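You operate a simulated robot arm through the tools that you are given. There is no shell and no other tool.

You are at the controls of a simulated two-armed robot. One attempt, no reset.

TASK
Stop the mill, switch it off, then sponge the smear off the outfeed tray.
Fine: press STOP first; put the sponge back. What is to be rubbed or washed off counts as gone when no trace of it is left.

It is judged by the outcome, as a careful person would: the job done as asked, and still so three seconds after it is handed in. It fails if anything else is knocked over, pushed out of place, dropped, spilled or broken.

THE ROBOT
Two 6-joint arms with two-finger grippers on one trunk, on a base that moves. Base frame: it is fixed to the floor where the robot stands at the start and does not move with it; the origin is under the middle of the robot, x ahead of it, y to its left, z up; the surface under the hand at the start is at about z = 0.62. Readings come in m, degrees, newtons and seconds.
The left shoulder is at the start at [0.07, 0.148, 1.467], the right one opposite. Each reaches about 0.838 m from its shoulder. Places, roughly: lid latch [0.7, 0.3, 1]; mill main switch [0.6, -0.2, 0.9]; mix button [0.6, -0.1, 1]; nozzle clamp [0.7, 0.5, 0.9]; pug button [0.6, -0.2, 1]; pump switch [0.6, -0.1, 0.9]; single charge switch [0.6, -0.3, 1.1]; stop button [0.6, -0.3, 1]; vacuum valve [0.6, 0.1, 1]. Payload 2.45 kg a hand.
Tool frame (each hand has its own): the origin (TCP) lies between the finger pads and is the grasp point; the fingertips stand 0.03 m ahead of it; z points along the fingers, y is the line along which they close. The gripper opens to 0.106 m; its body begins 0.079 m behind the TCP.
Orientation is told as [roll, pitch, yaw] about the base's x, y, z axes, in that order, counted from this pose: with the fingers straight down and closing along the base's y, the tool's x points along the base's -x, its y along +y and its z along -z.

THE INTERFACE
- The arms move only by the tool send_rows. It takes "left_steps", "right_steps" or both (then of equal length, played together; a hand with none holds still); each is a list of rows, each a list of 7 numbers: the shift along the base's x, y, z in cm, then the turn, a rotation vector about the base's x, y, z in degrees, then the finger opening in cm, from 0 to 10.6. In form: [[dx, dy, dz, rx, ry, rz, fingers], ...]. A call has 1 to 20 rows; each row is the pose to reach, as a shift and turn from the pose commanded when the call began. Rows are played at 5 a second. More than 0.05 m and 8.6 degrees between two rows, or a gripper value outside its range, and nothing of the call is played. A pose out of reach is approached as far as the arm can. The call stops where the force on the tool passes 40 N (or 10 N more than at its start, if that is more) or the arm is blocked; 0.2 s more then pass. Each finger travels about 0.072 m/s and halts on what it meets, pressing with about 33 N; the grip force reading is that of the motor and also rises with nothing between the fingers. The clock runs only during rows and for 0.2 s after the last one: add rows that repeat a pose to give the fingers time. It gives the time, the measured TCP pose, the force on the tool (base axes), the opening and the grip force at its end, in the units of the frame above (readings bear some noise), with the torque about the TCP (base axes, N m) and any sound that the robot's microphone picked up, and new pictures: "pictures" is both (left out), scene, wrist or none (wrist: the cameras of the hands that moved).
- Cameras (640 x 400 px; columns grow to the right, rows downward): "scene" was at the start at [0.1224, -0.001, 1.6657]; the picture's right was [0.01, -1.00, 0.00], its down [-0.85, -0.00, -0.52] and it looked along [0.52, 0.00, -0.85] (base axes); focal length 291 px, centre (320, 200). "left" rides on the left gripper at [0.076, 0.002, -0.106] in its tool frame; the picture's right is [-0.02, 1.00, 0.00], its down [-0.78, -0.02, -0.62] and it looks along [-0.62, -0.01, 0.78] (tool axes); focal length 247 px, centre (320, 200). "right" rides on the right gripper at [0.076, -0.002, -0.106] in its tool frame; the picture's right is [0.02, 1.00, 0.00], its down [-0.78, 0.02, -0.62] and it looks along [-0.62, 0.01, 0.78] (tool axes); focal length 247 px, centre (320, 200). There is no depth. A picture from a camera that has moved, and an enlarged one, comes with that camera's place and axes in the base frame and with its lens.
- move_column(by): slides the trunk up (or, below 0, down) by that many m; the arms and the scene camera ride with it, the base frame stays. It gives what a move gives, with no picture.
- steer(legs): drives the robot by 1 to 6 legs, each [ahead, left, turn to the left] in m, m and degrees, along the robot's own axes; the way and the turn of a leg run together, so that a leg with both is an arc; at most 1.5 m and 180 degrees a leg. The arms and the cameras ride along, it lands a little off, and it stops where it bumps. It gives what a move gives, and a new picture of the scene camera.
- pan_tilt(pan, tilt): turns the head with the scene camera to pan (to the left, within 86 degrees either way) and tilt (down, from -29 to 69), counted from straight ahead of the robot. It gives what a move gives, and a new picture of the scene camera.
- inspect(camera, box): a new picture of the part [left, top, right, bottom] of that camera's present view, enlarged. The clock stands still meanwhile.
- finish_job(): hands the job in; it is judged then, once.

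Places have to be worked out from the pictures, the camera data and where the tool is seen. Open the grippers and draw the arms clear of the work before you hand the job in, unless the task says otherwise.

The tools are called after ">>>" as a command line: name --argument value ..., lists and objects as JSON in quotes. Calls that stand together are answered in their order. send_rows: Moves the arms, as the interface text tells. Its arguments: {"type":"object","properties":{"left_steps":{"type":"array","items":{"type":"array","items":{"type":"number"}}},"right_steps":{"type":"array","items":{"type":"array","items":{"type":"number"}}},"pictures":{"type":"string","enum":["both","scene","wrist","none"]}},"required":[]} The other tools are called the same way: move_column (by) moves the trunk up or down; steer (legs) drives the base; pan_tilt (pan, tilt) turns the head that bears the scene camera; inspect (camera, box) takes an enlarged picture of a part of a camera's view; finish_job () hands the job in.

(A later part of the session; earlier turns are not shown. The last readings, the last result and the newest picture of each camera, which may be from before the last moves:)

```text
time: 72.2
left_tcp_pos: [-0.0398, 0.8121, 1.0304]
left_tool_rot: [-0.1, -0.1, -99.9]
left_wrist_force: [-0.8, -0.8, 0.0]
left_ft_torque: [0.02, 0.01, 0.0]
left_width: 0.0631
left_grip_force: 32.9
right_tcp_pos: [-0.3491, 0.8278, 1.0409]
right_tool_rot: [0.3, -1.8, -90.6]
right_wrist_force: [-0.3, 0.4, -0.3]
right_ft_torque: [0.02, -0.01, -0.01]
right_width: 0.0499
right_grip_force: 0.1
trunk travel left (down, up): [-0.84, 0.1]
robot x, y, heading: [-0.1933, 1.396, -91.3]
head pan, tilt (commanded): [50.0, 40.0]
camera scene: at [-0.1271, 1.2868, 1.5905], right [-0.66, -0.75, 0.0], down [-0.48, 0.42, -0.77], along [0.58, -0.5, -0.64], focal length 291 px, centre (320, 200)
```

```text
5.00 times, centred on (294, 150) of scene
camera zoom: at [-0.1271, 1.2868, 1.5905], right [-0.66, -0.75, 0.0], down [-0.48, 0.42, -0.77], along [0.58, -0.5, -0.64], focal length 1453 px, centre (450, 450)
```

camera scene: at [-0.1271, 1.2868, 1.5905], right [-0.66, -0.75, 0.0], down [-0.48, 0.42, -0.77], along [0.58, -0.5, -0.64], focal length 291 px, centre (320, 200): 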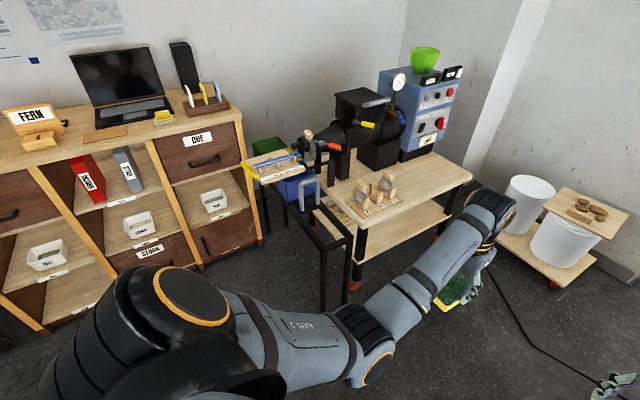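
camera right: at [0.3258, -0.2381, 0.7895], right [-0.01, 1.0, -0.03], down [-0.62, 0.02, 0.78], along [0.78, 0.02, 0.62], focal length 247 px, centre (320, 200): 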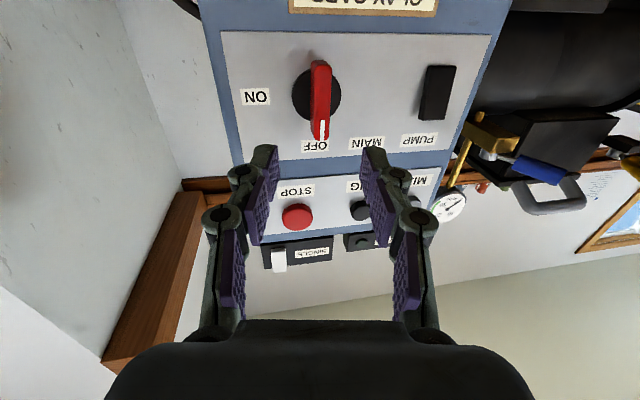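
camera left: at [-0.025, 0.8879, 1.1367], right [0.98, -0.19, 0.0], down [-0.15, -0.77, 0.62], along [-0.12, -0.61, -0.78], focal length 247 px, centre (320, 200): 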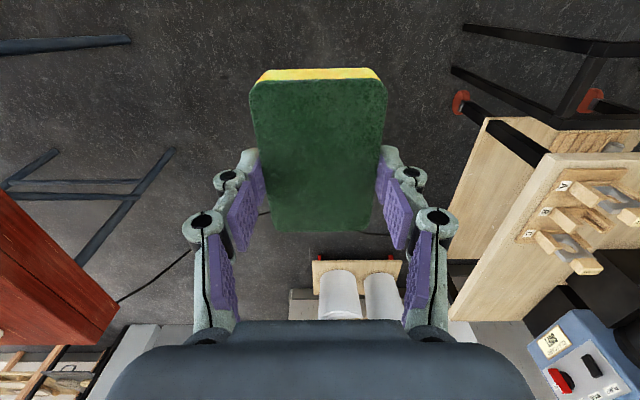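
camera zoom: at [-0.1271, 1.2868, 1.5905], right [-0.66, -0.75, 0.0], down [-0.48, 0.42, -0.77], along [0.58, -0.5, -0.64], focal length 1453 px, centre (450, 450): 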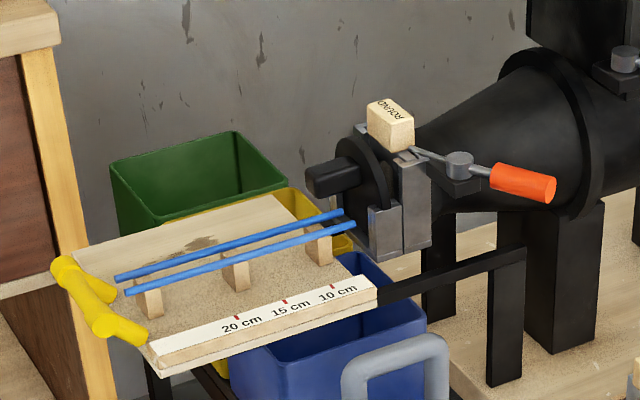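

Smear confirmed at about [1.025, 0.653, 0.79]; the green crate behind the tray is lower than the board. I drive sideways (robot-left, +x) about 1.03 m with the hands high.

>>> steer --legs '[[0, 0.7, 1.2], [0, 0.33, 0]]'

>>> pan_tilt --pan 10 --tilt 50

```text
time: 77.8
left_tcp_pos: [0.9725, 0.8022, 1.0309]
left_tool_rot: [0.0, -0.1, -99.3]
left_wrist_force: [-1.2, 0.1, -0.3]
left_ft_torque: [0.03, -0.04, -0.03]
left_width: 0.0629
left_grip_force: 33.2
right_tcp_pos: [0.6631, 0.8158, 1.0402]
right_tool_rot: [0.3, -1.8, -90.2]
right_wrist_force: [0.2, 0.0, 0.4]
right_ft_torque: [0.03, 0.0, 0.01]
right_width: 0.0499
right_grip_force: 0.1
trunk travel left (down, up): [-0.84, 0.1]
robot x, y, heading: [0.8104, 1.3859, -90.6]
head pan, tilt (commanded): [50.0, 40.0]
camera scene: at [0.88, 1.2759, 1.5906], right [-0.65, -0.76, 0.0], down [-0.49, 0.42, -0.77], along [0.58, -0.5, -0.64], focal length 291 px, centre (320, 200)
```

scene: 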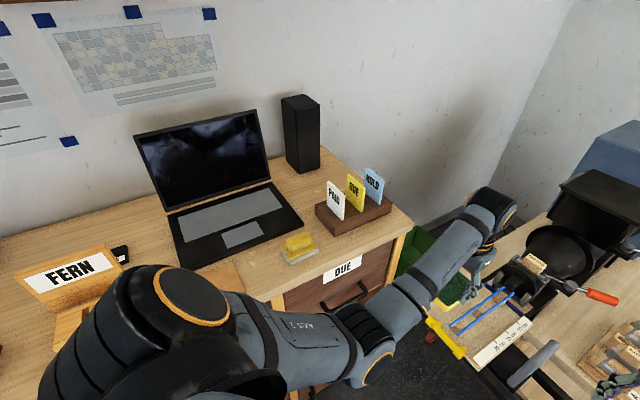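

```text
time: 78.8
left_tcp_pos: [0.9733, 0.8022, 1.0307]
left_tool_rot: [0.0, -0.1, -99.3]
left_wrist_force: [-0.5, -0.4, 0.6]
left_ft_torque: [-0.03, 0.01, 0.07]
left_width: 0.0629
left_grip_force: 33.3
right_tcp_pos: [0.6637, 0.815, 1.0399]
right_tool_rot: [0.3, -2.0, -90.2]
right_wrist_force: [0.3, 0.3, -0.3]
right_ft_torque: [-0.02, 0.0, -0.02]
right_width: 0.0499
right_grip_force: 0.0
trunk travel left (down, up): [-0.84, 0.1]
robot x, y, heading: [0.8126, 1.3843, -90.6]
head pan, tilt (commanded): [10.0, 50.0]
camera scene: at [0.8293, 1.2552, 1.5764], right [-0.99, -0.16, 0.0], down [-0.13, 0.76, -0.64], along [0.11, -0.63, -0.77], focal length 291 px, centre (320, 200)
```

scene: 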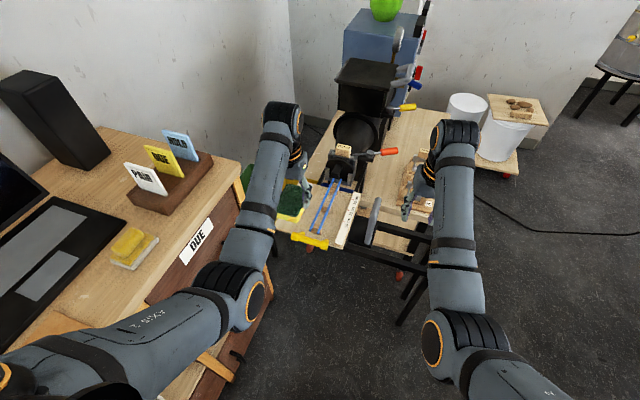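

The left arm is well clear of the cabinet and mill. I drive ahead 0.14 m (toward −y) and a touch to the left so the sponge hovers over the smear.

>>> steer --legs '[[0.14, 0.03, 0.6]]'

>>> pan_tilt --pan 5 --tilt 60

```text
time: 80.2
left_tcp_pos: [1.013, 0.6685, 1.0324]
left_tool_rot: [-0.1, -0.2, -98.3]
left_wrist_force: [0.7, 0.0, -0.5]
left_ft_torque: [-0.02, 0.01, -0.02]
left_width: 0.0632
left_grip_force: 32.9
right_tcp_pos: [0.7042, 0.675, 1.0416]
right_tool_rot: [0.3, -1.9, -89.3]
right_wrist_force: [0.4, -0.2, -0.2]
right_ft_torque: [-0.01, -0.01, 0.04]
right_width: 0.0498
right_grip_force: 0.1
trunk travel left (down, up): [-0.84, 0.1]
robot x, y, heading: [0.8465, 1.2458, -89.8]
head pan, tilt (commanded): [10.0, 50.0]
camera scene: at [0.8615, 1.1199, 1.5766], right [-0.98, -0.18, 0.0], down [-0.14, 0.75, -0.64], along [0.12, -0.63, -0.77], focal length 291 px, centre (320, 200)
```

scene: 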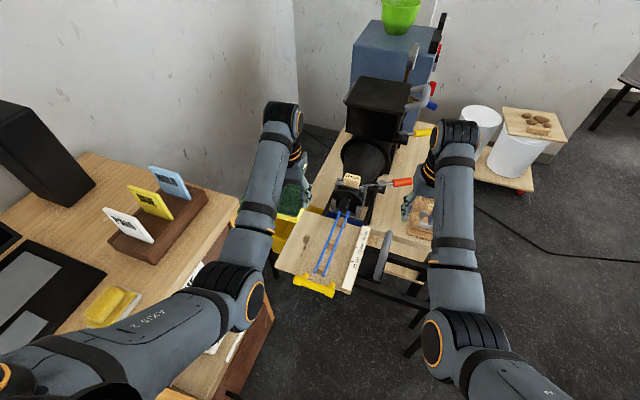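

```text
time: 80.9
left_tcp_pos: [1.0136, 0.666, 1.0305]
left_tool_rot: [-0.1, 0.0, -98.3]
left_wrist_force: [0.1, 0.2, 0.5]
left_ft_torque: [0.01, -0.02, -0.01]
left_width: 0.0631
left_grip_force: 33.1
right_tcp_pos: [0.705, 0.6729, 1.0405]
right_tool_rot: [0.3, -1.8, -89.2]
right_wrist_force: [0.3, 0.2, -0.2]
right_ft_torque: [0.04, -0.02, 0.0]
right_width: 0.0499
right_grip_force: 0.1
trunk travel left (down, up): [-0.84, 0.1]
robot x, y, heading: [0.846, 1.2442, -89.7]
head pan, tilt (commanded): [5.0, 60.0]
camera scene: at [0.8547, 1.1257, 1.5638], right [-1.0, -0.09, 0.0], down [-0.08, 0.86, -0.5], along [0.05, -0.5, -0.87], focal length 291 px, centre (320, 200)
```

scene: 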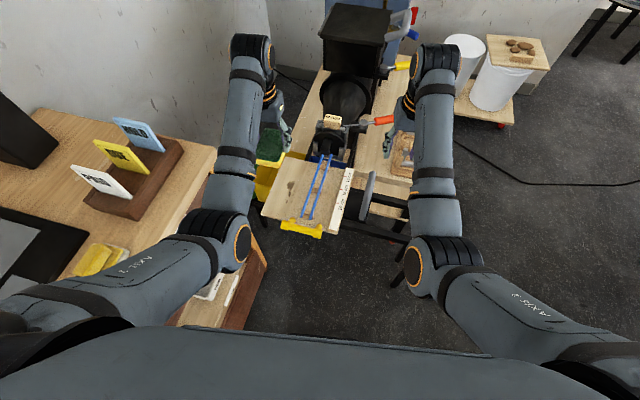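

I enlarge the tray from above, to see the smear and the hand relative to it.

>>> inspect --camera "scene" --box '[250, 140, 362, 240]'

>>> inspect --camera "left" --box '[0, 0, 640, 400]'

```text
4.00 times, centred on (306, 190) of scene
camera zoom: at [0.8547, 1.1257, 1.5638], right [-1.0, -0.09, 0.0], down [-0.08, 0.86, -0.5], along [0.05, -0.5, -0.87], focal length 1163 px, centre (376, 240)
```

zoom: 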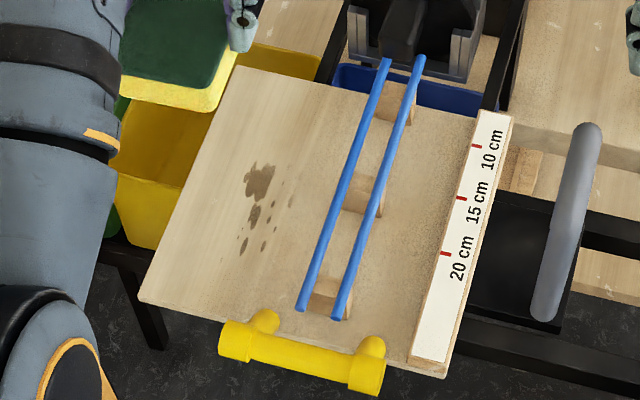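

```text
1.00 times, centred on (320, 200) of left (not enlarged: the box is as wide or as high as the picture)
camera zoom: at [1.0267, 0.7421, 1.1364], right [0.99, -0.17, 0.0], down [-0.13, -0.77, 0.62], along [-0.1, -0.61, -0.78], focal length 247 px, centre (320, 200)
```

zoom: 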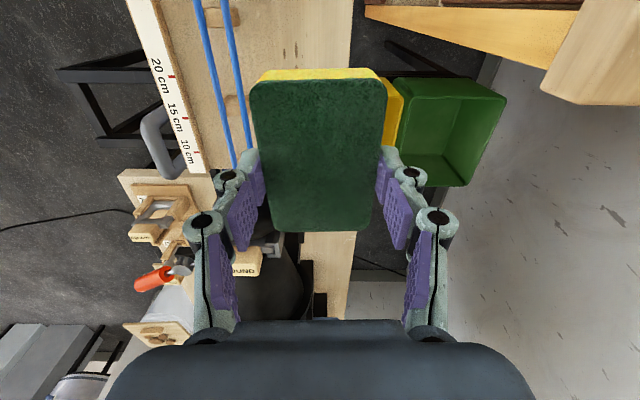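

The smear is now seen from above: main blob near [0.99, 0.64], trail of spots running toward +y. I enlarge the wrist view where the spots peek past the sponge to pin down the board height.

>>> inspect --camera "left" --box '[180, 0, 380, 125]'

>>> inspect --camera "scene" --box '[290, 170, 346, 205]'

>>> inspect --camera "scene" --box '[270, 170, 326, 205]'

```text
3.20 times, centred on (280, 62) of left
camera zoom: at [1.0267, 0.7421, 1.1364], right [0.99, -0.17, 0.0], down [-0.13, -0.77, 0.62], along [-0.1, -0.61, -0.78], focal length 790 px, centre (448, 640)
```

zoom: 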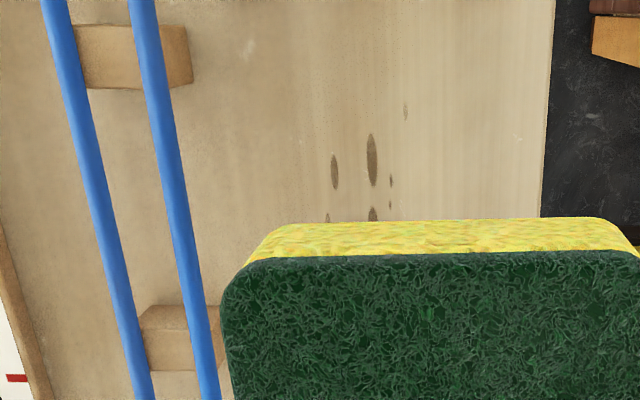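

```text
11.43 times, centred on (318, 188) of scene
camera zoom: at [0.8547, 1.1257, 1.5638], right [-1.0, -0.09, 0.0], down [-0.08, 0.86, -0.5], along [0.05, -0.5, -0.87], focal length 3322 px, centre (343, 343)
```

zoom: 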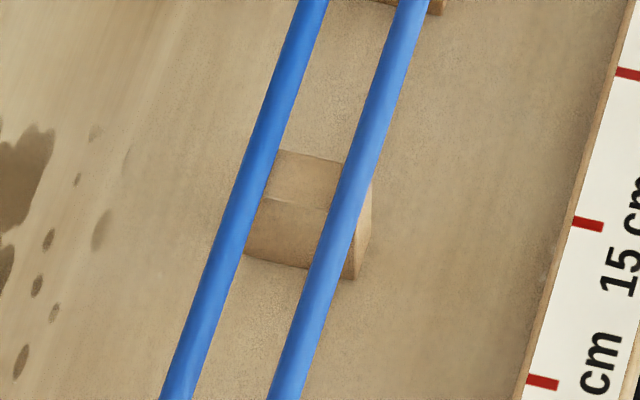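

```text
11.43 times, centred on (298, 188) of scene
camera zoom: at [0.8547, 1.1257, 1.5638], right [-1.0, -0.09, 0.0], down [-0.08, 0.86, -0.5], along [0.05, -0.5, -0.87], focal length 3322 px, centre (571, 343)
```

zoom: 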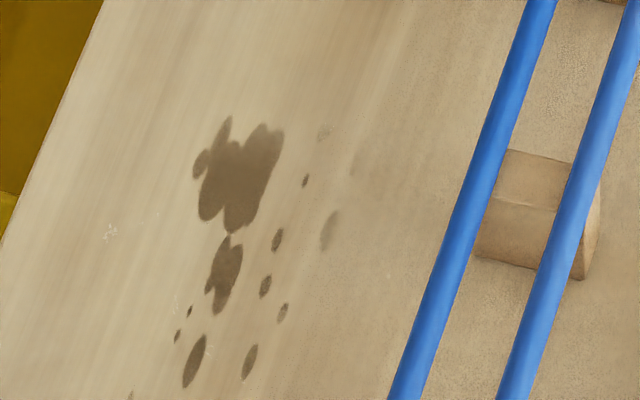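

Both views now agree: board at z≈0.808, smear spanning x≈0.955–1.01, y≈0.62–0.72, far rod near x≈0.92. The sponge bottom is 4.3 cm below the TCP, so contact is expected at TCP z≈0.851. I lower the trunk 0.1 m.

>>> move_column --by -0.1

>>> send_rows --left_steps '[[-1, -0.3, -1, 0, 0, -1, 4.5], [-2, -0.6, -2, 0, 0, -2, 4.5], [-2, -0.6, -3, 0, 0, -2, 4.5], [-2, -0.6, -3, 0, 0, -2, 4.5]]' --pictures "both"

```text
time: 82.2
left_tcp_pos: [1.0127, 0.6655, 0.9307]
left_tool_rot: [-0.1, -0.1, -98.3]
left_wrist_force: [-0.1, -0.2, -0.1]
left_ft_torque: [-0.02, 0.0, -0.02]
left_width: 0.0632
left_grip_force: 33.0
right_tcp_pos: [0.7046, 0.6751, 0.9403]
right_tool_rot: [0.3, -1.9, -89.3]
right_wrist_force: [-0.3, -0.7, -0.7]
right_ft_torque: [-0.02, 0.0, 0.0]
right_width: 0.0498
right_grip_force: 0.1
trunk travel left (down, up): [-0.74, 0.2]
robot x, y, heading: [0.8429, 1.2425, -89.7]
head pan, tilt (commanded): [5.0, 60.0]
```

```text
time: 83.2
left_tcp_pos: [0.994, 0.6624, 0.8997]
left_tool_rot: [-0.2, -0.2, -100.5]
left_wrist_force: [0.0, 0.5, 0.1]
left_ft_torque: [0.01, -0.03, 0.01]
left_width: 0.0631
left_grip_force: 33.3
right_tcp_pos: [0.7052, 0.6736, 0.9417]
right_tool_rot: [0.2, -1.9, -89.2]
right_wrist_force: [0.3, 0.2, -0.8]
right_ft_torque: [0.0, 0.01, 0.0]
right_width: 0.0499
right_grip_force: 0.0
trunk travel left (down, up): [-0.74, 0.2]
robot x, y, heading: [0.8427, 1.2493, -89.4]
head pan, tilt (commanded): [5.0, 60.0]
camera scene: at [0.8543, 1.1265, 1.4638], right [-1.0, -0.09, 0.0], down [-0.08, 0.86, -0.5], along [0.05, -0.5, -0.87], focal length 291 px, centre (320, 200)
camera left: at [1.0092, 0.7371, 1.0054], right [0.98, -0.2, 0.0], down [-0.16, -0.77, 0.62], along [-0.13, -0.61, -0.78], focal length 247 px, centre (320, 200)
```

scene: 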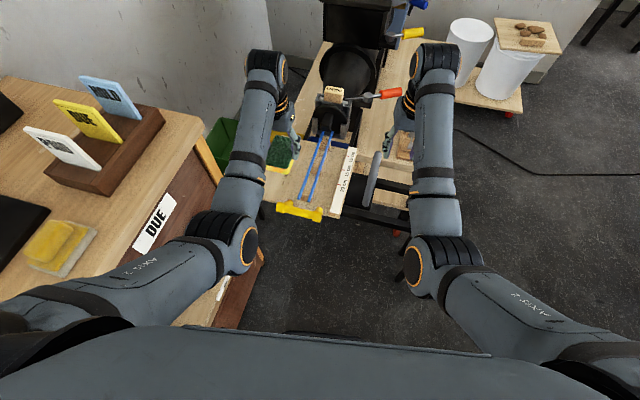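
left: 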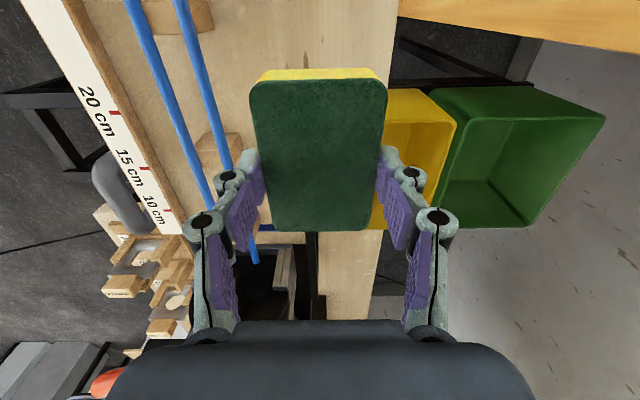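

The near finger should clear the far rod by about 1 cm. I descend toward contact in small steps.

>>> send_rows --left_steps '[[0, 0, -2, 0, 0, 0, 4.5], [0, 0, -3.2, 0, 0, 0, 4.5], [0, 0, -4, 0, 0, 0, 4.5], [0, 0, -4.4, 0, 0, 0, 4.5], [0, 0, -4.4, 0, 0, 0, 4.5]]' --pictures "both"

```text
time: 84.4
left_tcp_pos: [0.9928, 0.6605, 0.8565]
left_tool_rot: [-0.1, -0.1, -100.3]
left_wrist_force: [-0.5, -0.3, -0.3]
left_ft_torque: [0.02, 0.02, -0.01]
left_width: 0.063
left_grip_force: 32.7
right_tcp_pos: [0.7035, 0.6737, 0.9415]
right_tool_rot: [0.2, -1.9, -89.2]
right_wrist_force: [-0.5, 0.2, -0.6]
right_ft_torque: [-0.01, 0.0, -0.01]
right_width: 0.0499
right_grip_force: 0.1
trunk travel left (down, up): [-0.74, 0.2]
robot x, y, heading: [0.8417, 1.2448, -89.5]
head pan, tilt (commanded): [5.0, 60.0]
camera scene: at [0.8544, 1.1266, 1.4638], right [-1.0, -0.09, 0.0], down [-0.08, 0.86, -0.5], along [0.05, -0.5, -0.87], focal length 291 px, centre (320, 200)
camera left: at [1.0084, 0.7361, 0.9628], right [0.98, -0.2, 0.0], down [-0.16, -0.77, 0.62], along [-0.13, -0.61, -0.78], focal length 247 px, centre (320, 200)
```

scene: 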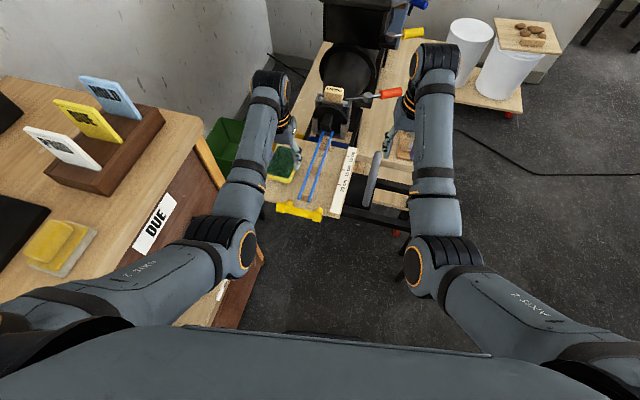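
left: 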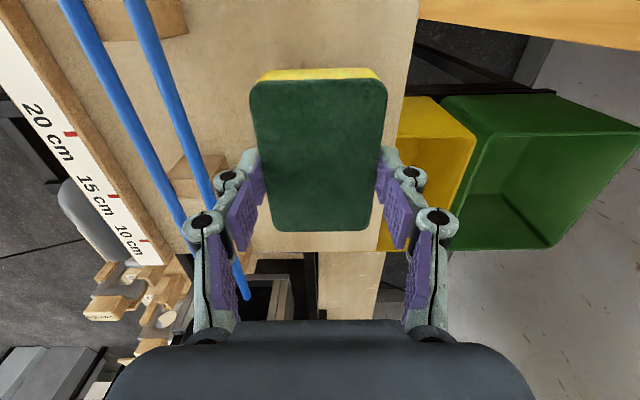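

No contact yet at TCP z=0.8565 and the rod stays ~1 cm clear of the finger. I go down in 1.5 mm steps until a light push is felt.

>>> send_rows --left_steps '[[0, 0, -0.2, 0, 0, 0, 4.5], [0, 0, -0.4, 0, 0, 0, 4.5], [0, 0, -0.55, 0, 0, 0, 4.5], [0, 0, -0.7, 0, 0, 0, 4.5]]' --pictures "none"

```text
time: 85.4
left_tcp_pos: [0.9934, 0.6611, 0.8506]
left_tool_rot: [-0.1, -0.1, -100.3]
left_wrist_force: [0.4, -0.6, -0.3]
left_ft_torque: [-0.01, 0.0, 0.01]
left_width: 0.063
left_grip_force: 33.6
right_tcp_pos: [0.7043, 0.6736, 0.9401]
right_tool_rot: [0.3, -1.9, -89.2]
right_wrist_force: [-0.6, -1.7, 0.2]
right_ft_torque: [-0.01, -0.01, 0.0]
right_width: 0.0499
right_grip_force: 0.2
trunk travel left (down, up): [-0.74, 0.2]
robot x, y, heading: [0.8469, 1.2434, -89.7]
head pan, tilt (commanded): [5.0, 60.0]
```

Still free at 0.8506; I continue down a little further.

>>> send_rows --left_steps '[[0, 0, -0.2, 0, 0, 0, 4.5], [0, 0, -0.4, 0, 0, 0, 4.5], [0, 0, -0.6, 0, 0, 0, 4.5], [0, 0, -0.7, 0, 0, 0, 4.5]]' --pictures "wrist"

```text
time: 86.4
left_tcp_pos: [0.9928, 0.6604, 0.8423]
left_tool_rot: [-0.1, -0.1, -100.3]
left_wrist_force: [-0.8, -0.6, 1.4]
left_ft_torque: [-0.02, -0.07, 0.0]
left_width: 0.0631
left_grip_force: 32.6
right_tcp_pos: [0.7047, 0.6748, 0.941]
right_tool_rot: [0.3, -1.9, -89.2]
right_wrist_force: [-0.5, -0.2, 0.2]
right_ft_torque: [-0.03, -0.01, -0.01]
right_width: 0.0498
right_grip_force: 0.0
trunk travel left (down, up): [-0.74, 0.2]
robot x, y, heading: [0.841, 1.2463, -89.5]
head pan, tilt (commanded): [5.0, 60.0]
camera left: at [1.0092, 0.7354, 0.949], right [0.98, -0.2, 0.0], down [-0.16, -0.77, 0.62], along [-0.13, -0.61, -0.78], focal length 247 px, centre (320, 200)
```

left: 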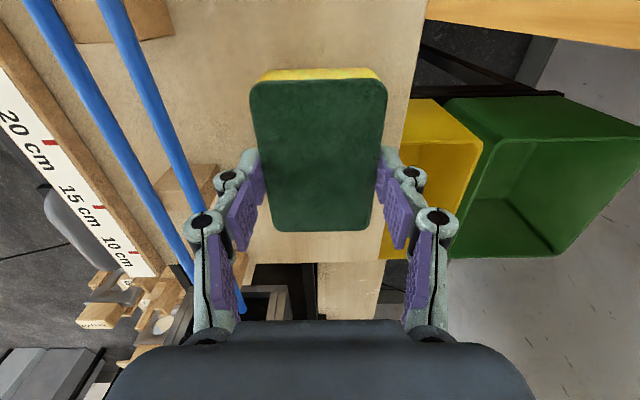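

A first hint of contact (1.4 N) at TCP z≈0.842, so the board is near z≈0.80. I press down 2–3 mm more.

>>> send_rows --left_steps '[[0, 0, -0.15, 0, 0, 0, 4.5], [0, 0, -0.3, 0, 0, 0, 4.5], [0, 0, -0.3, 0, 0, 0, 4.5]]' --pictures "none"

```text
time: 87.2
left_tcp_pos: [0.9932, 0.6611, 0.8419]
left_tool_rot: [0.0, -0.5, -100.4]
left_wrist_force: [1.6, -4.4, 23.9]
left_ft_torque: [0.43, -0.12, 0.0]
left_width: 0.0632
left_grip_force: 32.7
right_tcp_pos: [0.703, 0.6758, 0.9421]
right_tool_rot: [0.3, -2.0, -89.3]
right_wrist_force: [0.0, 0.2, -0.6]
right_ft_torque: [0.01, 0.03, -0.01]
right_width: 0.0501
right_grip_force: 0.1
trunk travel left (down, up): [-0.74, 0.2]
robot x, y, heading: [0.8421, 1.2431, -89.5]
head pan, tilt (commanded): [5.0, 60.0]
```

Firm contact (24 N). I ease off slightly and rub back and forth along the tray direction.

>>> send_rows --left_steps '[[0, 0, 0.1, 0, 0, 0, 4.5], [-0.18, -0.99, 0.1, 0, 0, 0, 4.5], [-0.35, -1.97, 0.1, 0, 0, 0, 4.5], [-0.53, -2.96, 0.1, 0, 0, 0, 4.5], [-0.35, -1.97, 0.1, 0, 0, 0, 4.5], [-0.18, -0.99, 0.1, 0, 0, 0, 4.5], [0, 0, 0.1, 0, 0, 0, 4.5], [0.18, 0.99, 0.1, 0, 0, 0, 4.5], [0.35, 1.97, 0.1, 0, 0, 0, 4.5], [0.53, 2.96, 0.1, 0, 0, 0, 4.5], [0.7, 3.94, 0.1, 0, 0, 0, 4.5], [0.53, 2.96, 0.1, 0, 0, 0, 4.5], [0.35, 1.97, 0.1, 0, 0, 0, 4.5], [0.18, 0.99, 0.1, 0, 0, 0, 4.5], [0, 0, 0.1, 0, 0, 0, 4.5], [-0.18, -0.99, 0.1, 0, 0, 0, 4.5], [-0.35, -1.97, 0.1, 0, 0, 0, 4.5], [-0.18, -0.99, 0.1, 0, 0, 0, 4.5], [0, 0, 0.1, 0, 0, 0, 4.5], [0.18, 0.99, 0.1, 0, 0, 0, 4.5]]' --pictures "both"

```text
time: 91.4
left_tcp_pos: [0.9952, 0.6714, 0.8409]
left_tool_rot: [-0.1, -0.2, -100.4]
left_wrist_force: [-2.2, -6.9, 13.8]
left_ft_torque: [-0.62, 0.11, -0.02]
left_width: 0.0632
left_grip_force: 33.2
right_tcp_pos: [0.7039, 0.6747, 0.941]
right_tool_rot: [0.3, -1.9, -89.1]
right_wrist_force: [-0.1, -0.6, -0.6]
right_ft_torque: [0.0, 0.01, -0.01]
right_width: 0.0503
right_grip_force: 0.0
trunk travel left (down, up): [-0.74, 0.2]
robot x, y, heading: [0.8437, 1.2473, -89.9]
head pan, tilt (commanded): [5.0, 60.0]
camera scene: at [0.8534, 1.127, 1.4639], right [-1.0, -0.09, 0.0], down [-0.08, 0.86, -0.5], along [0.05, -0.5, -0.87], focal length 291 px, centre (320, 200)
camera left: at [1.0111, 0.7466, 0.9473], right [0.98, -0.2, 0.0], down [-0.16, -0.77, 0.62], along [-0.13, -0.61, -0.78], focal length 247 px, centre (320, 200)
```

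scene: 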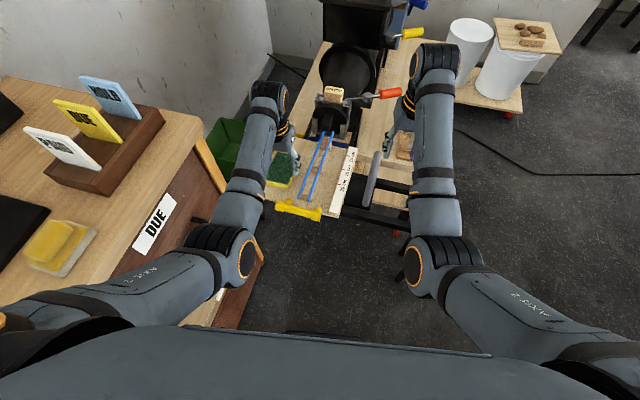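
left: 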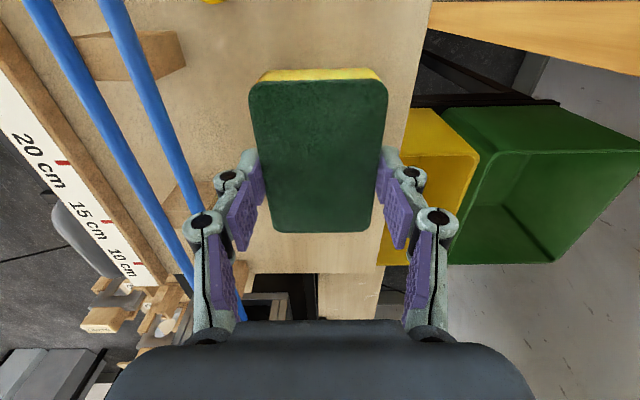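

Rubbing worked with ~14 N normal force. I lift the sponge clear and inspect the board.

>>> send_rows --left_steps '[[0, 0, 2, 0, 0, 0, 4.5], [0, 0, 5, 0, 0, 0, 4.5], [1, 0, 9, 0, 0, 0, 4.5], [3, 0, 12, 0, 0, 0, 4.5], [5, -1, 14, 0, 0, 0, 4.5], [5, -1, 14, 0, 0, 0, 4.5]]' --pictures "both"

>>> inspect --camera "scene" --box '[262, 140, 358, 200]'

>>> inspect --camera "left" --box '[100, 0, 340, 150]'

```text
time: 92.8
left_tcp_pos: [1.043, 0.6471, 0.9642]
left_tool_rot: [-0.2, -0.2, -100.3]
left_wrist_force: [0.4, -0.8, -0.4]
left_ft_torque: [0.02, -0.02, 0.03]
left_width: 0.0632
left_grip_force: 33.2
left hand out of reach, approached as far as the arm can: row 4, 5, 6
right_tcp_pos: [0.7039, 0.6739, 0.9408]
right_tool_rot: [0.3, -1.9, -89.2]
right_wrist_force: [-0.6, 0.1, -0.3]
right_ft_torque: [-0.01, 0.01, 0.04]
right_width: 0.0498
right_grip_force: 0.0
trunk travel left (down, up): [-0.74, 0.2]
robot x, y, heading: [0.8407, 1.2402, -89.8]
head pan, tilt (commanded): [5.0, 60.0]
camera scene: at [0.8539, 1.1271, 1.4639], right [-1.0, -0.09, 0.0], down [-0.08, 0.86, -0.5], along [0.05, -0.5, -0.87], focal length 291 px, centre (320, 200)
camera left: at [1.0586, 0.7231, 1.0698], right [0.98, -0.2, 0.0], down [-0.16, -0.77, 0.62], along [-0.13, -0.61, -0.78], focal length 247 px, centre (320, 200)
```

scene: 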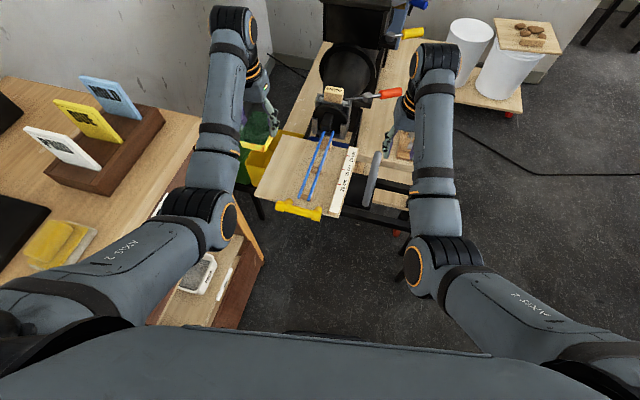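
left: 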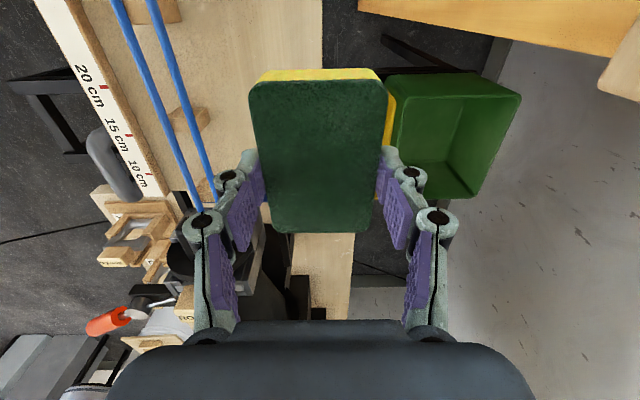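

```text
6.67 times, centred on (310, 170) of scene
camera zoom: at [0.8539, 1.1271, 1.4639], right [-1.0, -0.09, 0.0], down [-0.08, 0.86, -0.5], along [0.05, -0.5, -0.87], focal length 1938 px, centre (387, 400)
```

zoom: 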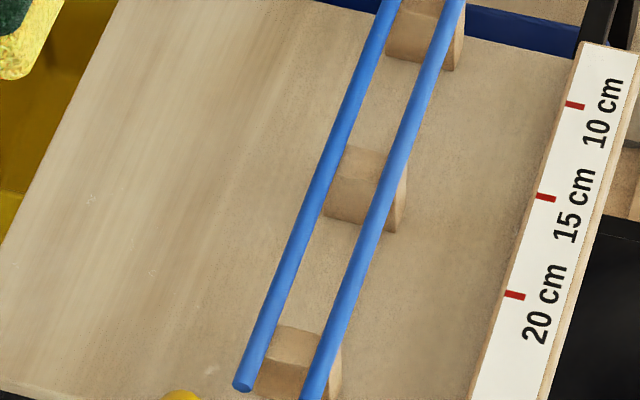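

```text
2.67 times, centred on (220, 75) of left
camera zoom: at [1.0586, 0.7231, 1.0698], right [0.98, -0.2, 0.0], down [-0.16, -0.77, 0.62], along [-0.13, -0.61, -0.78], focal length 659 px, centre (587, 533)
```

zoom: 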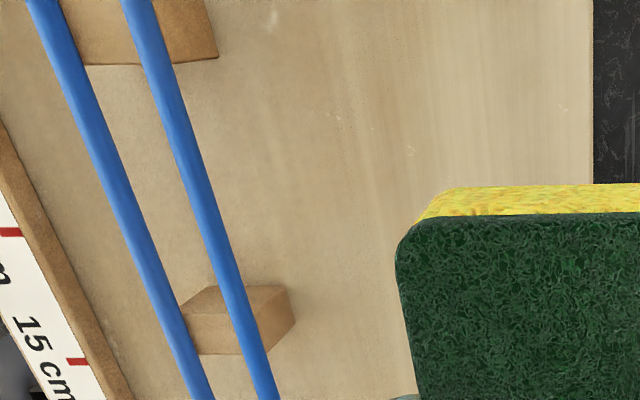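

The smear looks gone. I check at higher zoom for any leftover traces.

>>> inspect --camera "scene" --box '[262, 150, 318, 185]'

>>> inspect --camera "scene" --box '[280, 130, 328, 160]'

>>> inspect --camera "scene" --box '[250, 170, 314, 210]'

>>> inspect --camera "scene" --box '[300, 140, 364, 180]'

>>> inspect --camera "scene" --box '[290, 170, 354, 210]'

```text
11.43 times, centred on (290, 168) of scene
camera zoom: at [0.8539, 1.1271, 1.4639], right [-1.0, -0.09, 0.0], down [-0.08, 0.86, -0.5], along [0.05, -0.5, -0.87], focal length 3322 px, centre (663, 571)
```

zoom: 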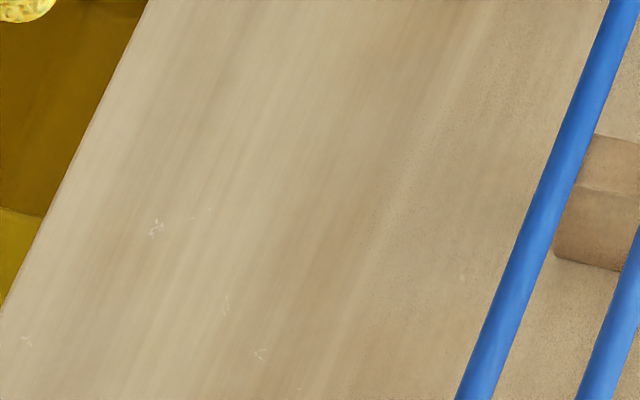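

```text
13.33 times, centred on (304, 145) of scene
camera zoom: at [0.8539, 1.1271, 1.4639], right [-1.0, -0.09, 0.0], down [-0.08, 0.86, -0.5], along [0.05, -0.5, -0.87], focal length 3876 px, centre (533, 933)
```

zoom: 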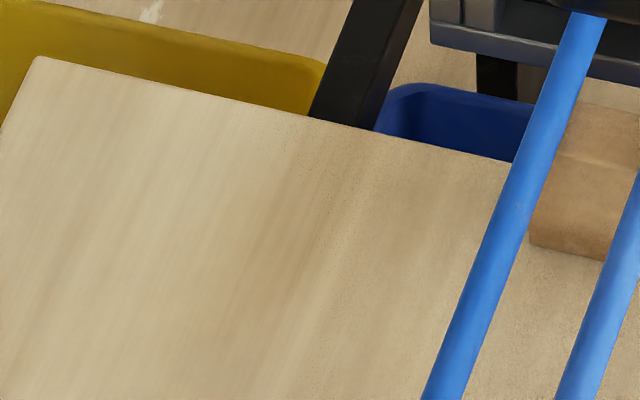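

```text
10.00 times, centred on (282, 190) of scene
camera zoom: at [0.8539, 1.1271, 1.4639], right [-1.0, -0.09, 0.0], down [-0.08, 0.86, -0.5], along [0.05, -0.5, -0.87], focal length 2907 px, centre (700, 300)
```

zoom: 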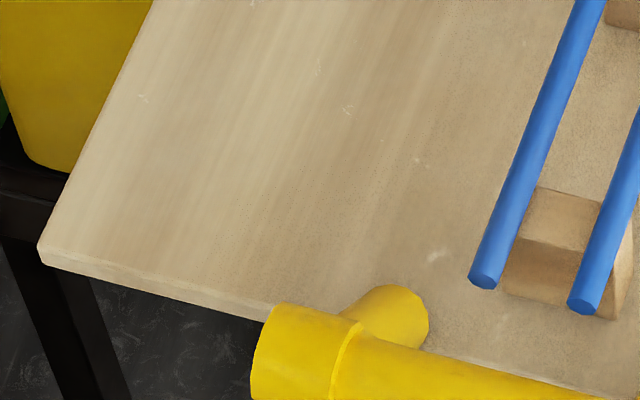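

```text
10.00 times, centred on (332, 160) of scene
camera zoom: at [0.8539, 1.1271, 1.4639], right [-1.0, -0.09, 0.0], down [-0.08, 0.86, -0.5], along [0.05, -0.5, -0.87], focal length 2907 px, centre (200, 600)
```

zoom: 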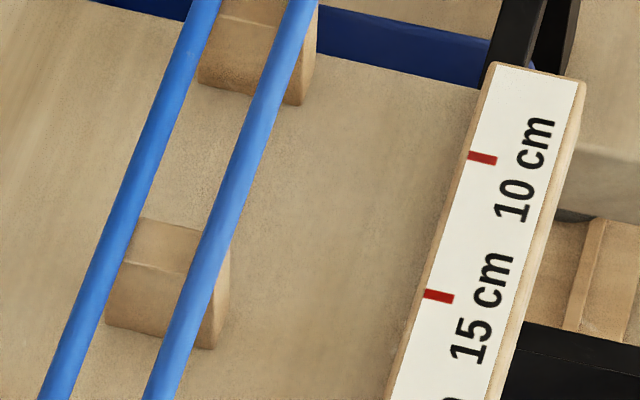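

```text
10.00 times, centred on (322, 190) of scene
camera zoom: at [0.8539, 1.1271, 1.4639], right [-1.0, -0.09, 0.0], down [-0.08, 0.86, -0.5], along [0.05, -0.5, -0.87], focal length 2907 px, centre (300, 300)
```

zoom: 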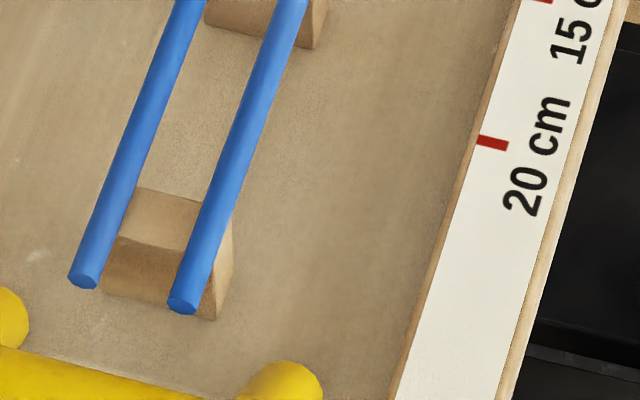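

No trace is visible, including the faint thin spots near the rods. For certainty I make one more pass; first back to just above the board.

>>> send_rows --left_steps '[[-2.5, 0.6, -2, 0, 0, 0, 4.5], [-4.9, 1.0, -5, 0, 0, 0, 4.5], [-4.9, 1.0, -9, 0, 0, 0, 4.5], [-4.9, 1.0, -9, 0, 0, 0, 4.5]]' --pictures "none"

```text
time: 93.8
left_tcp_pos: [0.9914, 0.6537, 0.8734]
left_tool_rot: [-0.1, -0.1, -100.2]
left_wrist_force: [0.1, 1.4, 1.1]
left_ft_torque: [-0.02, 0.01, 0.01]
left_width: 0.0629
left_grip_force: 33.4
right_tcp_pos: [0.7038, 0.674, 0.9415]
right_tool_rot: [0.3, -1.8, -89.3]
right_wrist_force: [0.0, -1.0, 0.0]
right_ft_torque: [-0.02, 0.0, 0.03]
right_width: 0.05
right_grip_force: 0.0
trunk travel left (down, up): [-0.74, 0.2]
robot x, y, heading: [0.8411, 1.2432, -89.6]
head pan, tilt (commanded): [5.0, 60.0]
```

I press down lightly again and do a second, slightly wider pass, then lift.

>>> send_rows --left_steps '[[0.4, 0.6, -2.0, 0, 0, 0, 4.5], [0.4, 0.6, -2.9, 0, 0, 0, 4.5], [0.4, 0.6, -3.3, 0, 0, 0, 4.5], [0.14, -0.88, -3.3, 0, 0, 0, 4.5], [-0.13, -2.36, -3.3, 0, 0, 0, 4.5], [0.14, -0.88, -3.3, 0, 0, 0, 4.5], [0.4, 0.6, -3.3, 0, 0, 0, 4.5], [0.66, 2.08, -3.3, 0, 0, 0, 4.5], [0.93, 3.56, -3.3, 0, 0, 0, 4.5], [1.19, 5.03, -3.3, 0, 0, 0, 4.5], [1.98, 4.89, -3.3, 0, 0, 0, 4.5], [1.72, 3.42, -3.3, 0, 0, 0, 4.5], [1.45, 1.94, -3.3, 0, 0, 0, 4.5], [1.19, 0.46, -3.3, 0, 0, 0, 4.5], [0.93, -1.02, -3.3, 0, 0, 0, 4.5], [0.66, -2.5, -3.3, 0, 0, 0, 4.5], [0.66, -2.5, -1.5, 0, 0, 0, 4.5], [0.66, -2.0, 1.5, 0, 0, 0, 4.5], [1.0, -1.0, 5, 0, 0, 0, 4.5], [2.0, -0.5, 8, 0, 0, 0, 4.5]]' --pictures "both"

```text
time: 98.0
left_tcp_pos: [1.0131, 0.6513, 0.9559]
left_tool_rot: [-0.1, -0.1, -100.4]
left_wrist_force: [0.5, 0.7, -0.7]
left_ft_torque: [0.0, 0.03, 0.04]
left_width: 0.0631
left_grip_force: 32.3
right_tcp_pos: [0.7061, 0.674, 0.9411]
right_tool_rot: [0.3, -1.9, -89.2]
right_wrist_force: [0.5, 0.8, 1.0]
right_ft_torque: [-0.01, 0.01, -0.01]
right_width: 0.0503
right_grip_force: 0.0
trunk travel left (down, up): [-0.74, 0.2]
robot x, y, heading: [0.8432, 1.2455, -89.9]
head pan, tilt (commanded): [5.0, 60.0]
camera scene: at [0.8549, 1.127, 1.4638], right [-1.0, -0.09, 0.0], down [-0.08, 0.86, -0.5], along [0.05, -0.5, -0.87], focal length 291 px, centre (320, 200)
camera left: at [1.0294, 0.7263, 1.0619], right [0.98, -0.2, 0.0], down [-0.16, -0.77, 0.62], along [-0.13, -0.61, -0.78], focal length 247 px, centre (320, 200)
```

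scene: 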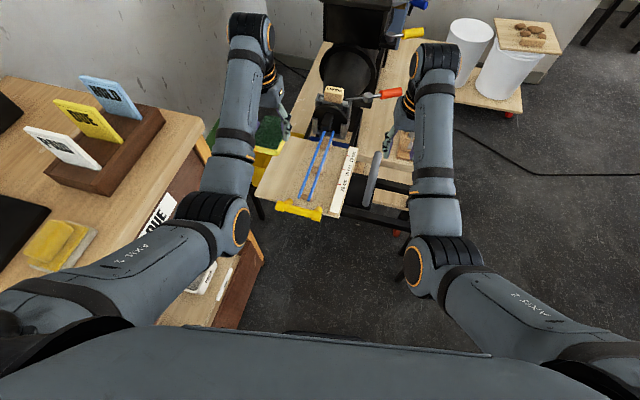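
left: 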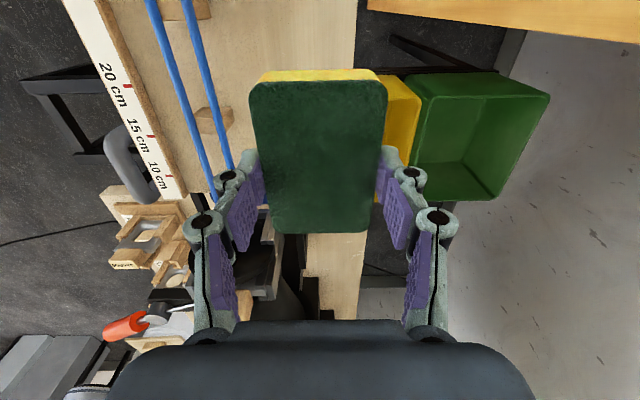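

I take a last enlarged look at the wiped area before leaving.

>>> inspect --camera "scene" --box '[254, 135, 350, 215]'

>>> move_column --by 0.1

```text
5.00 times, centred on (302, 175) of scene
camera zoom: at [0.8549, 1.127, 1.4638], right [-1.0, -0.09, 0.0], down [-0.08, 0.86, -0.5], along [0.05, -0.5, -0.87], focal length 1453 px, centre (410, 325)
```

zoom: 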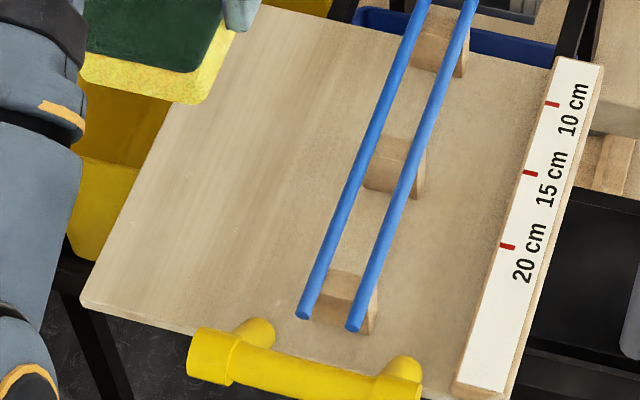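

```text
time: 99.3
left_tcp_pos: [1.0125, 0.6501, 1.0547]
left_tool_rot: [0.0, 0.0, -100.3]
left_wrist_force: [-0.9, -0.3, -0.2]
left_ft_torque: [0.0, 0.01, -0.01]
left_width: 0.0633
left_grip_force: 33.0
right_tcp_pos: [0.704, 0.6744, 1.0399]
right_tool_rot: [0.4, -1.8, -89.2]
right_wrist_force: [0.6, -0.1, 0.4]
right_ft_torque: [-0.01, -0.03, -0.02]
right_width: 0.0502
right_grip_force: 0.2
trunk travel left (down, up): [-0.84, 0.1]
robot x, y, heading: [0.8409, 1.2451, -89.6]
head pan, tilt (commanded): [5.0, 60.0]
```

The tray is clean. I back off and drive sideways back to the free floor spot, then turn to face the trolley again.

>>> steer --legs '[[-0.15, 0, 0], [0, -0.7, 0], [0, -0.34, 0]]'

>>> steer --legs '[[0, 0, 45], [0, 0, 44.7]]'

```text
time: 105.9
left_tcp_pos: [-0.0168, 0.7919, 1.0564]
left_tool_rot: [-0.2, -0.2, -100.4]
left_wrist_force: [0.4, 0.2, 0.1]
left_ft_torque: [-0.01, -0.01, 0.0]
left_width: 0.063
left_grip_force: 33.2
right_tcp_pos: [-0.3259, 0.8152, 1.0409]
right_tool_rot: [0.1, -1.8, -89.3]
right_wrist_force: [-0.2, -0.2, -0.3]
right_ft_torque: [0.02, 0.04, 0.04]
right_width: 0.0499
right_grip_force: 0.1
trunk travel left (down, up): [-0.84, 0.1]
robot x, y, heading: [-0.1863, 1.3837, -89.3]
head pan, tilt (commanded): [5.0, 60.0]
camera scene: at [-0.1752, 1.2683, 1.5638], right [-1.0, -0.09, 0.0], down [-0.08, 0.86, -0.5], along [0.05, -0.5, -0.87], focal length 291 px, centre (320, 200)
```

scene: 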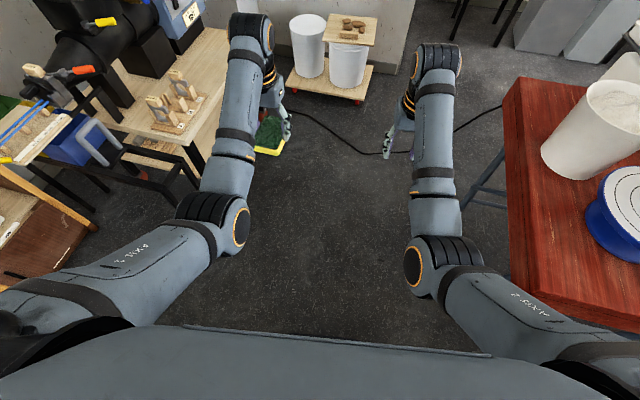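

```text
time: 110.5
left_tcp_pos: [0.408, 1.5553, 1.0559]
left_tool_rot: [-0.1, -0.2, -10.4]
left_wrist_force: [-0.1, -0.2, 0.5]
left_ft_torque: [-0.01, -0.01, 0.01]
left_width: 0.0631
left_grip_force: 32.8
right_tcp_pos: [0.3845, 1.2467, 1.0404]
right_tool_rot: [0.3, -1.9, 0.8]
right_wrist_force: [-0.3, -0.1, -0.4]
right_ft_torque: [0.02, -0.03, 0.01]
right_width: 0.05
right_grip_force: 0.0
trunk travel left (down, up): [-0.84, 0.1]
robot x, y, heading: [-0.1898, 1.3881, 0.7]
head pan, tilt (commanded): [5.0, 60.0]
camera scene: at [-0.0667, 1.3913, 1.5638], right [0.09, -1.0, 0.0], down [-0.86, -0.08, -0.5], along [0.5, 0.05, -0.87], focal length 291 px, centre (320, 200)
```

scene: 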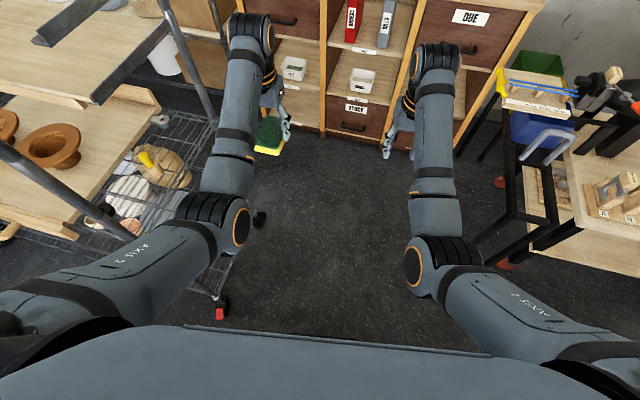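

Everything is clear. I drive right about 1.49 m back in front of the mill, then ahead 0.1 m.

>>> steer --legs '[[0, -0.75, -0.7], [0, -0.735, 0], [0.1, 0, 0]]'

>>> pan_tilt --pan 0 --tilt 50

```text
time: 119.0
left_tcp_pos: [0.5072, 0.0585, 1.0567]
left_tool_rot: [-0.1, -0.3, -9.8]
left_wrist_force: [-0.5, -0.5, -0.6]
left_ft_torque: [0.0, 0.0, 0.02]
left_width: 0.0628
left_grip_force: 33.2
right_tcp_pos: [0.4864, -0.25, 1.0431]
right_tool_rot: [0.3, -2.0, 1.4]
right_wrist_force: [-0.4, 0.9, -0.2]
right_ft_torque: [-0.01, 0.0, 0.0]
right_width: 0.0502
right_grip_force: 0.1
trunk travel left (down, up): [-0.84, 0.1]
robot x, y, heading: [-0.0815, -0.1134, 1.1]
head pan, tilt (commanded): [5.0, 60.0]
camera scene: at [0.0334, -0.1106, 1.5641], right [0.1, -0.99, 0.0], down [-0.86, -0.09, -0.5], along [0.5, 0.05, -0.87], focal length 291 px, centre (320, 200)
```

scene: 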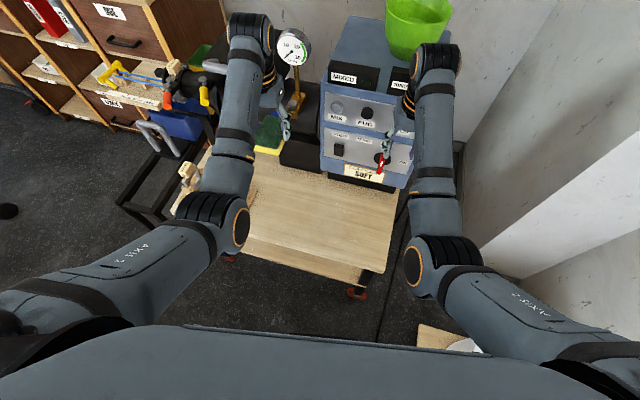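

```text
time: 119.7
left_tcp_pos: [0.5101, 0.0577, 1.0547]
left_tool_rot: [0.0, 0.0, -9.9]
left_wrist_force: [-0.2, 0.3, -0.7]
left_ft_torque: [0.0, 0.02, -0.03]
left_width: 0.0634
left_grip_force: 32.8
right_tcp_pos: [0.4888, -0.2499, 1.0395]
right_tool_rot: [0.3, -1.9, 1.5]
right_wrist_force: [0.3, 0.1, 0.8]
right_ft_torque: [0.03, 0.04, 0.05]
right_width: 0.05
right_grip_force: 0.0
trunk travel left (down, up): [-0.84, 0.1]
robot x, y, heading: [-0.084, -0.1123, 1.0]
head pan, tilt (commanded): [0.0, 50.0]
camera scene: at [0.0483, -0.1158, 1.5761], right [0.02, -1.0, 0.0], down [-0.77, -0.01, -0.64], along [0.64, 0.01, -0.77], focal length 291 px, centre (320, 200)
```

scene: 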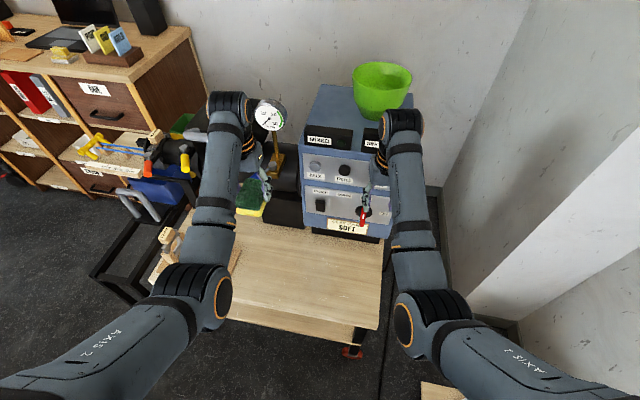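

I rotate the left hand back to yaw −99.5 above the sponge's spot while easing it back to x≈0.489.

>>> send_rows --left_steps '[[-0.2, 0.1, -0.5, 0, 0, -7.5, 4.5], [-0.4, 0.2, -1, 0, 0, -15, 4.5], [-0.6, 0.3, -1.5, 0, 0, -22.5, 4.5], [-0.8, 0.4, -2, 0, 0, -30, 4.5], [-1.0, 0.5, -2.5, 0, 0, -37.5, 4.5], [-1.2, 0.6, -3, 0, 0, -45, 4.5], [-1.4, 0.7, -3.5, 0, 0, -52.5, 4.5], [-1.6, 0.8, -4, 0, 0, -60, 4.5], [-1.8, 0.85, -4, 0, 0, -67.5, 4.5], [-2.0, 0.9, -4, 0, 0, -75, 4.5], [-2.1, 0.9, -4, 0, 0, -82.5, 4.5], [-2.1, 0.9, -4, 0, 0, -89.6, 4.5], [-2.1, 0.9, -4, 0, 0, -89.6, 4.5]]' --pictures "none"

>>> move_column --by -0.23

```text
time: 122.5
left_tcp_pos: [0.4873, 0.0677, 1.0162]
left_tool_rot: [-0.2, 0.0, -99.6]
left_wrist_force: [-0.3, 0.0, 0.1]
left_ft_torque: [0.0, 0.01, -0.01]
left_width: 0.063
left_grip_force: 33.1
right_tcp_pos: [0.4879, -0.2498, 1.0404]
right_tool_rot: [0.4, -1.9, 1.4]
right_wrist_force: [0.8, -0.3, -0.2]
right_ft_torque: [0.01, -0.02, -0.03]
right_width: 0.05
right_grip_force: 0.0
trunk travel left (down, up): [-0.84, 0.1]
robot x, y, heading: [-0.0874, -0.1147, 1.2]
head pan, tilt (commanded): [0.0, 50.0]
```

```text
time: 124.9
left_tcp_pos: [0.4877, 0.0681, 0.7856]
left_tool_rot: [-0.1, -0.1, -99.4]
left_wrist_force: [-0.3, 0.7, -0.1]
left_ft_torque: [-0.01, 0.02, 0.01]
left_width: 0.0634
left_grip_force: 32.7
right_tcp_pos: [0.4887, -0.2507, 0.8101]
right_tool_rot: [0.3, -2.0, 1.5]
right_wrist_force: [-0.2, -0.1, -0.5]
right_ft_torque: [-0.02, -0.02, 0.0]
right_width: 0.0499
right_grip_force: 0.0
trunk travel left (down, up): [-0.61, 0.33]
robot x, y, heading: [-0.0861, -0.1168, 1.1]
head pan, tilt (commanded): [0.0, 50.0]
```

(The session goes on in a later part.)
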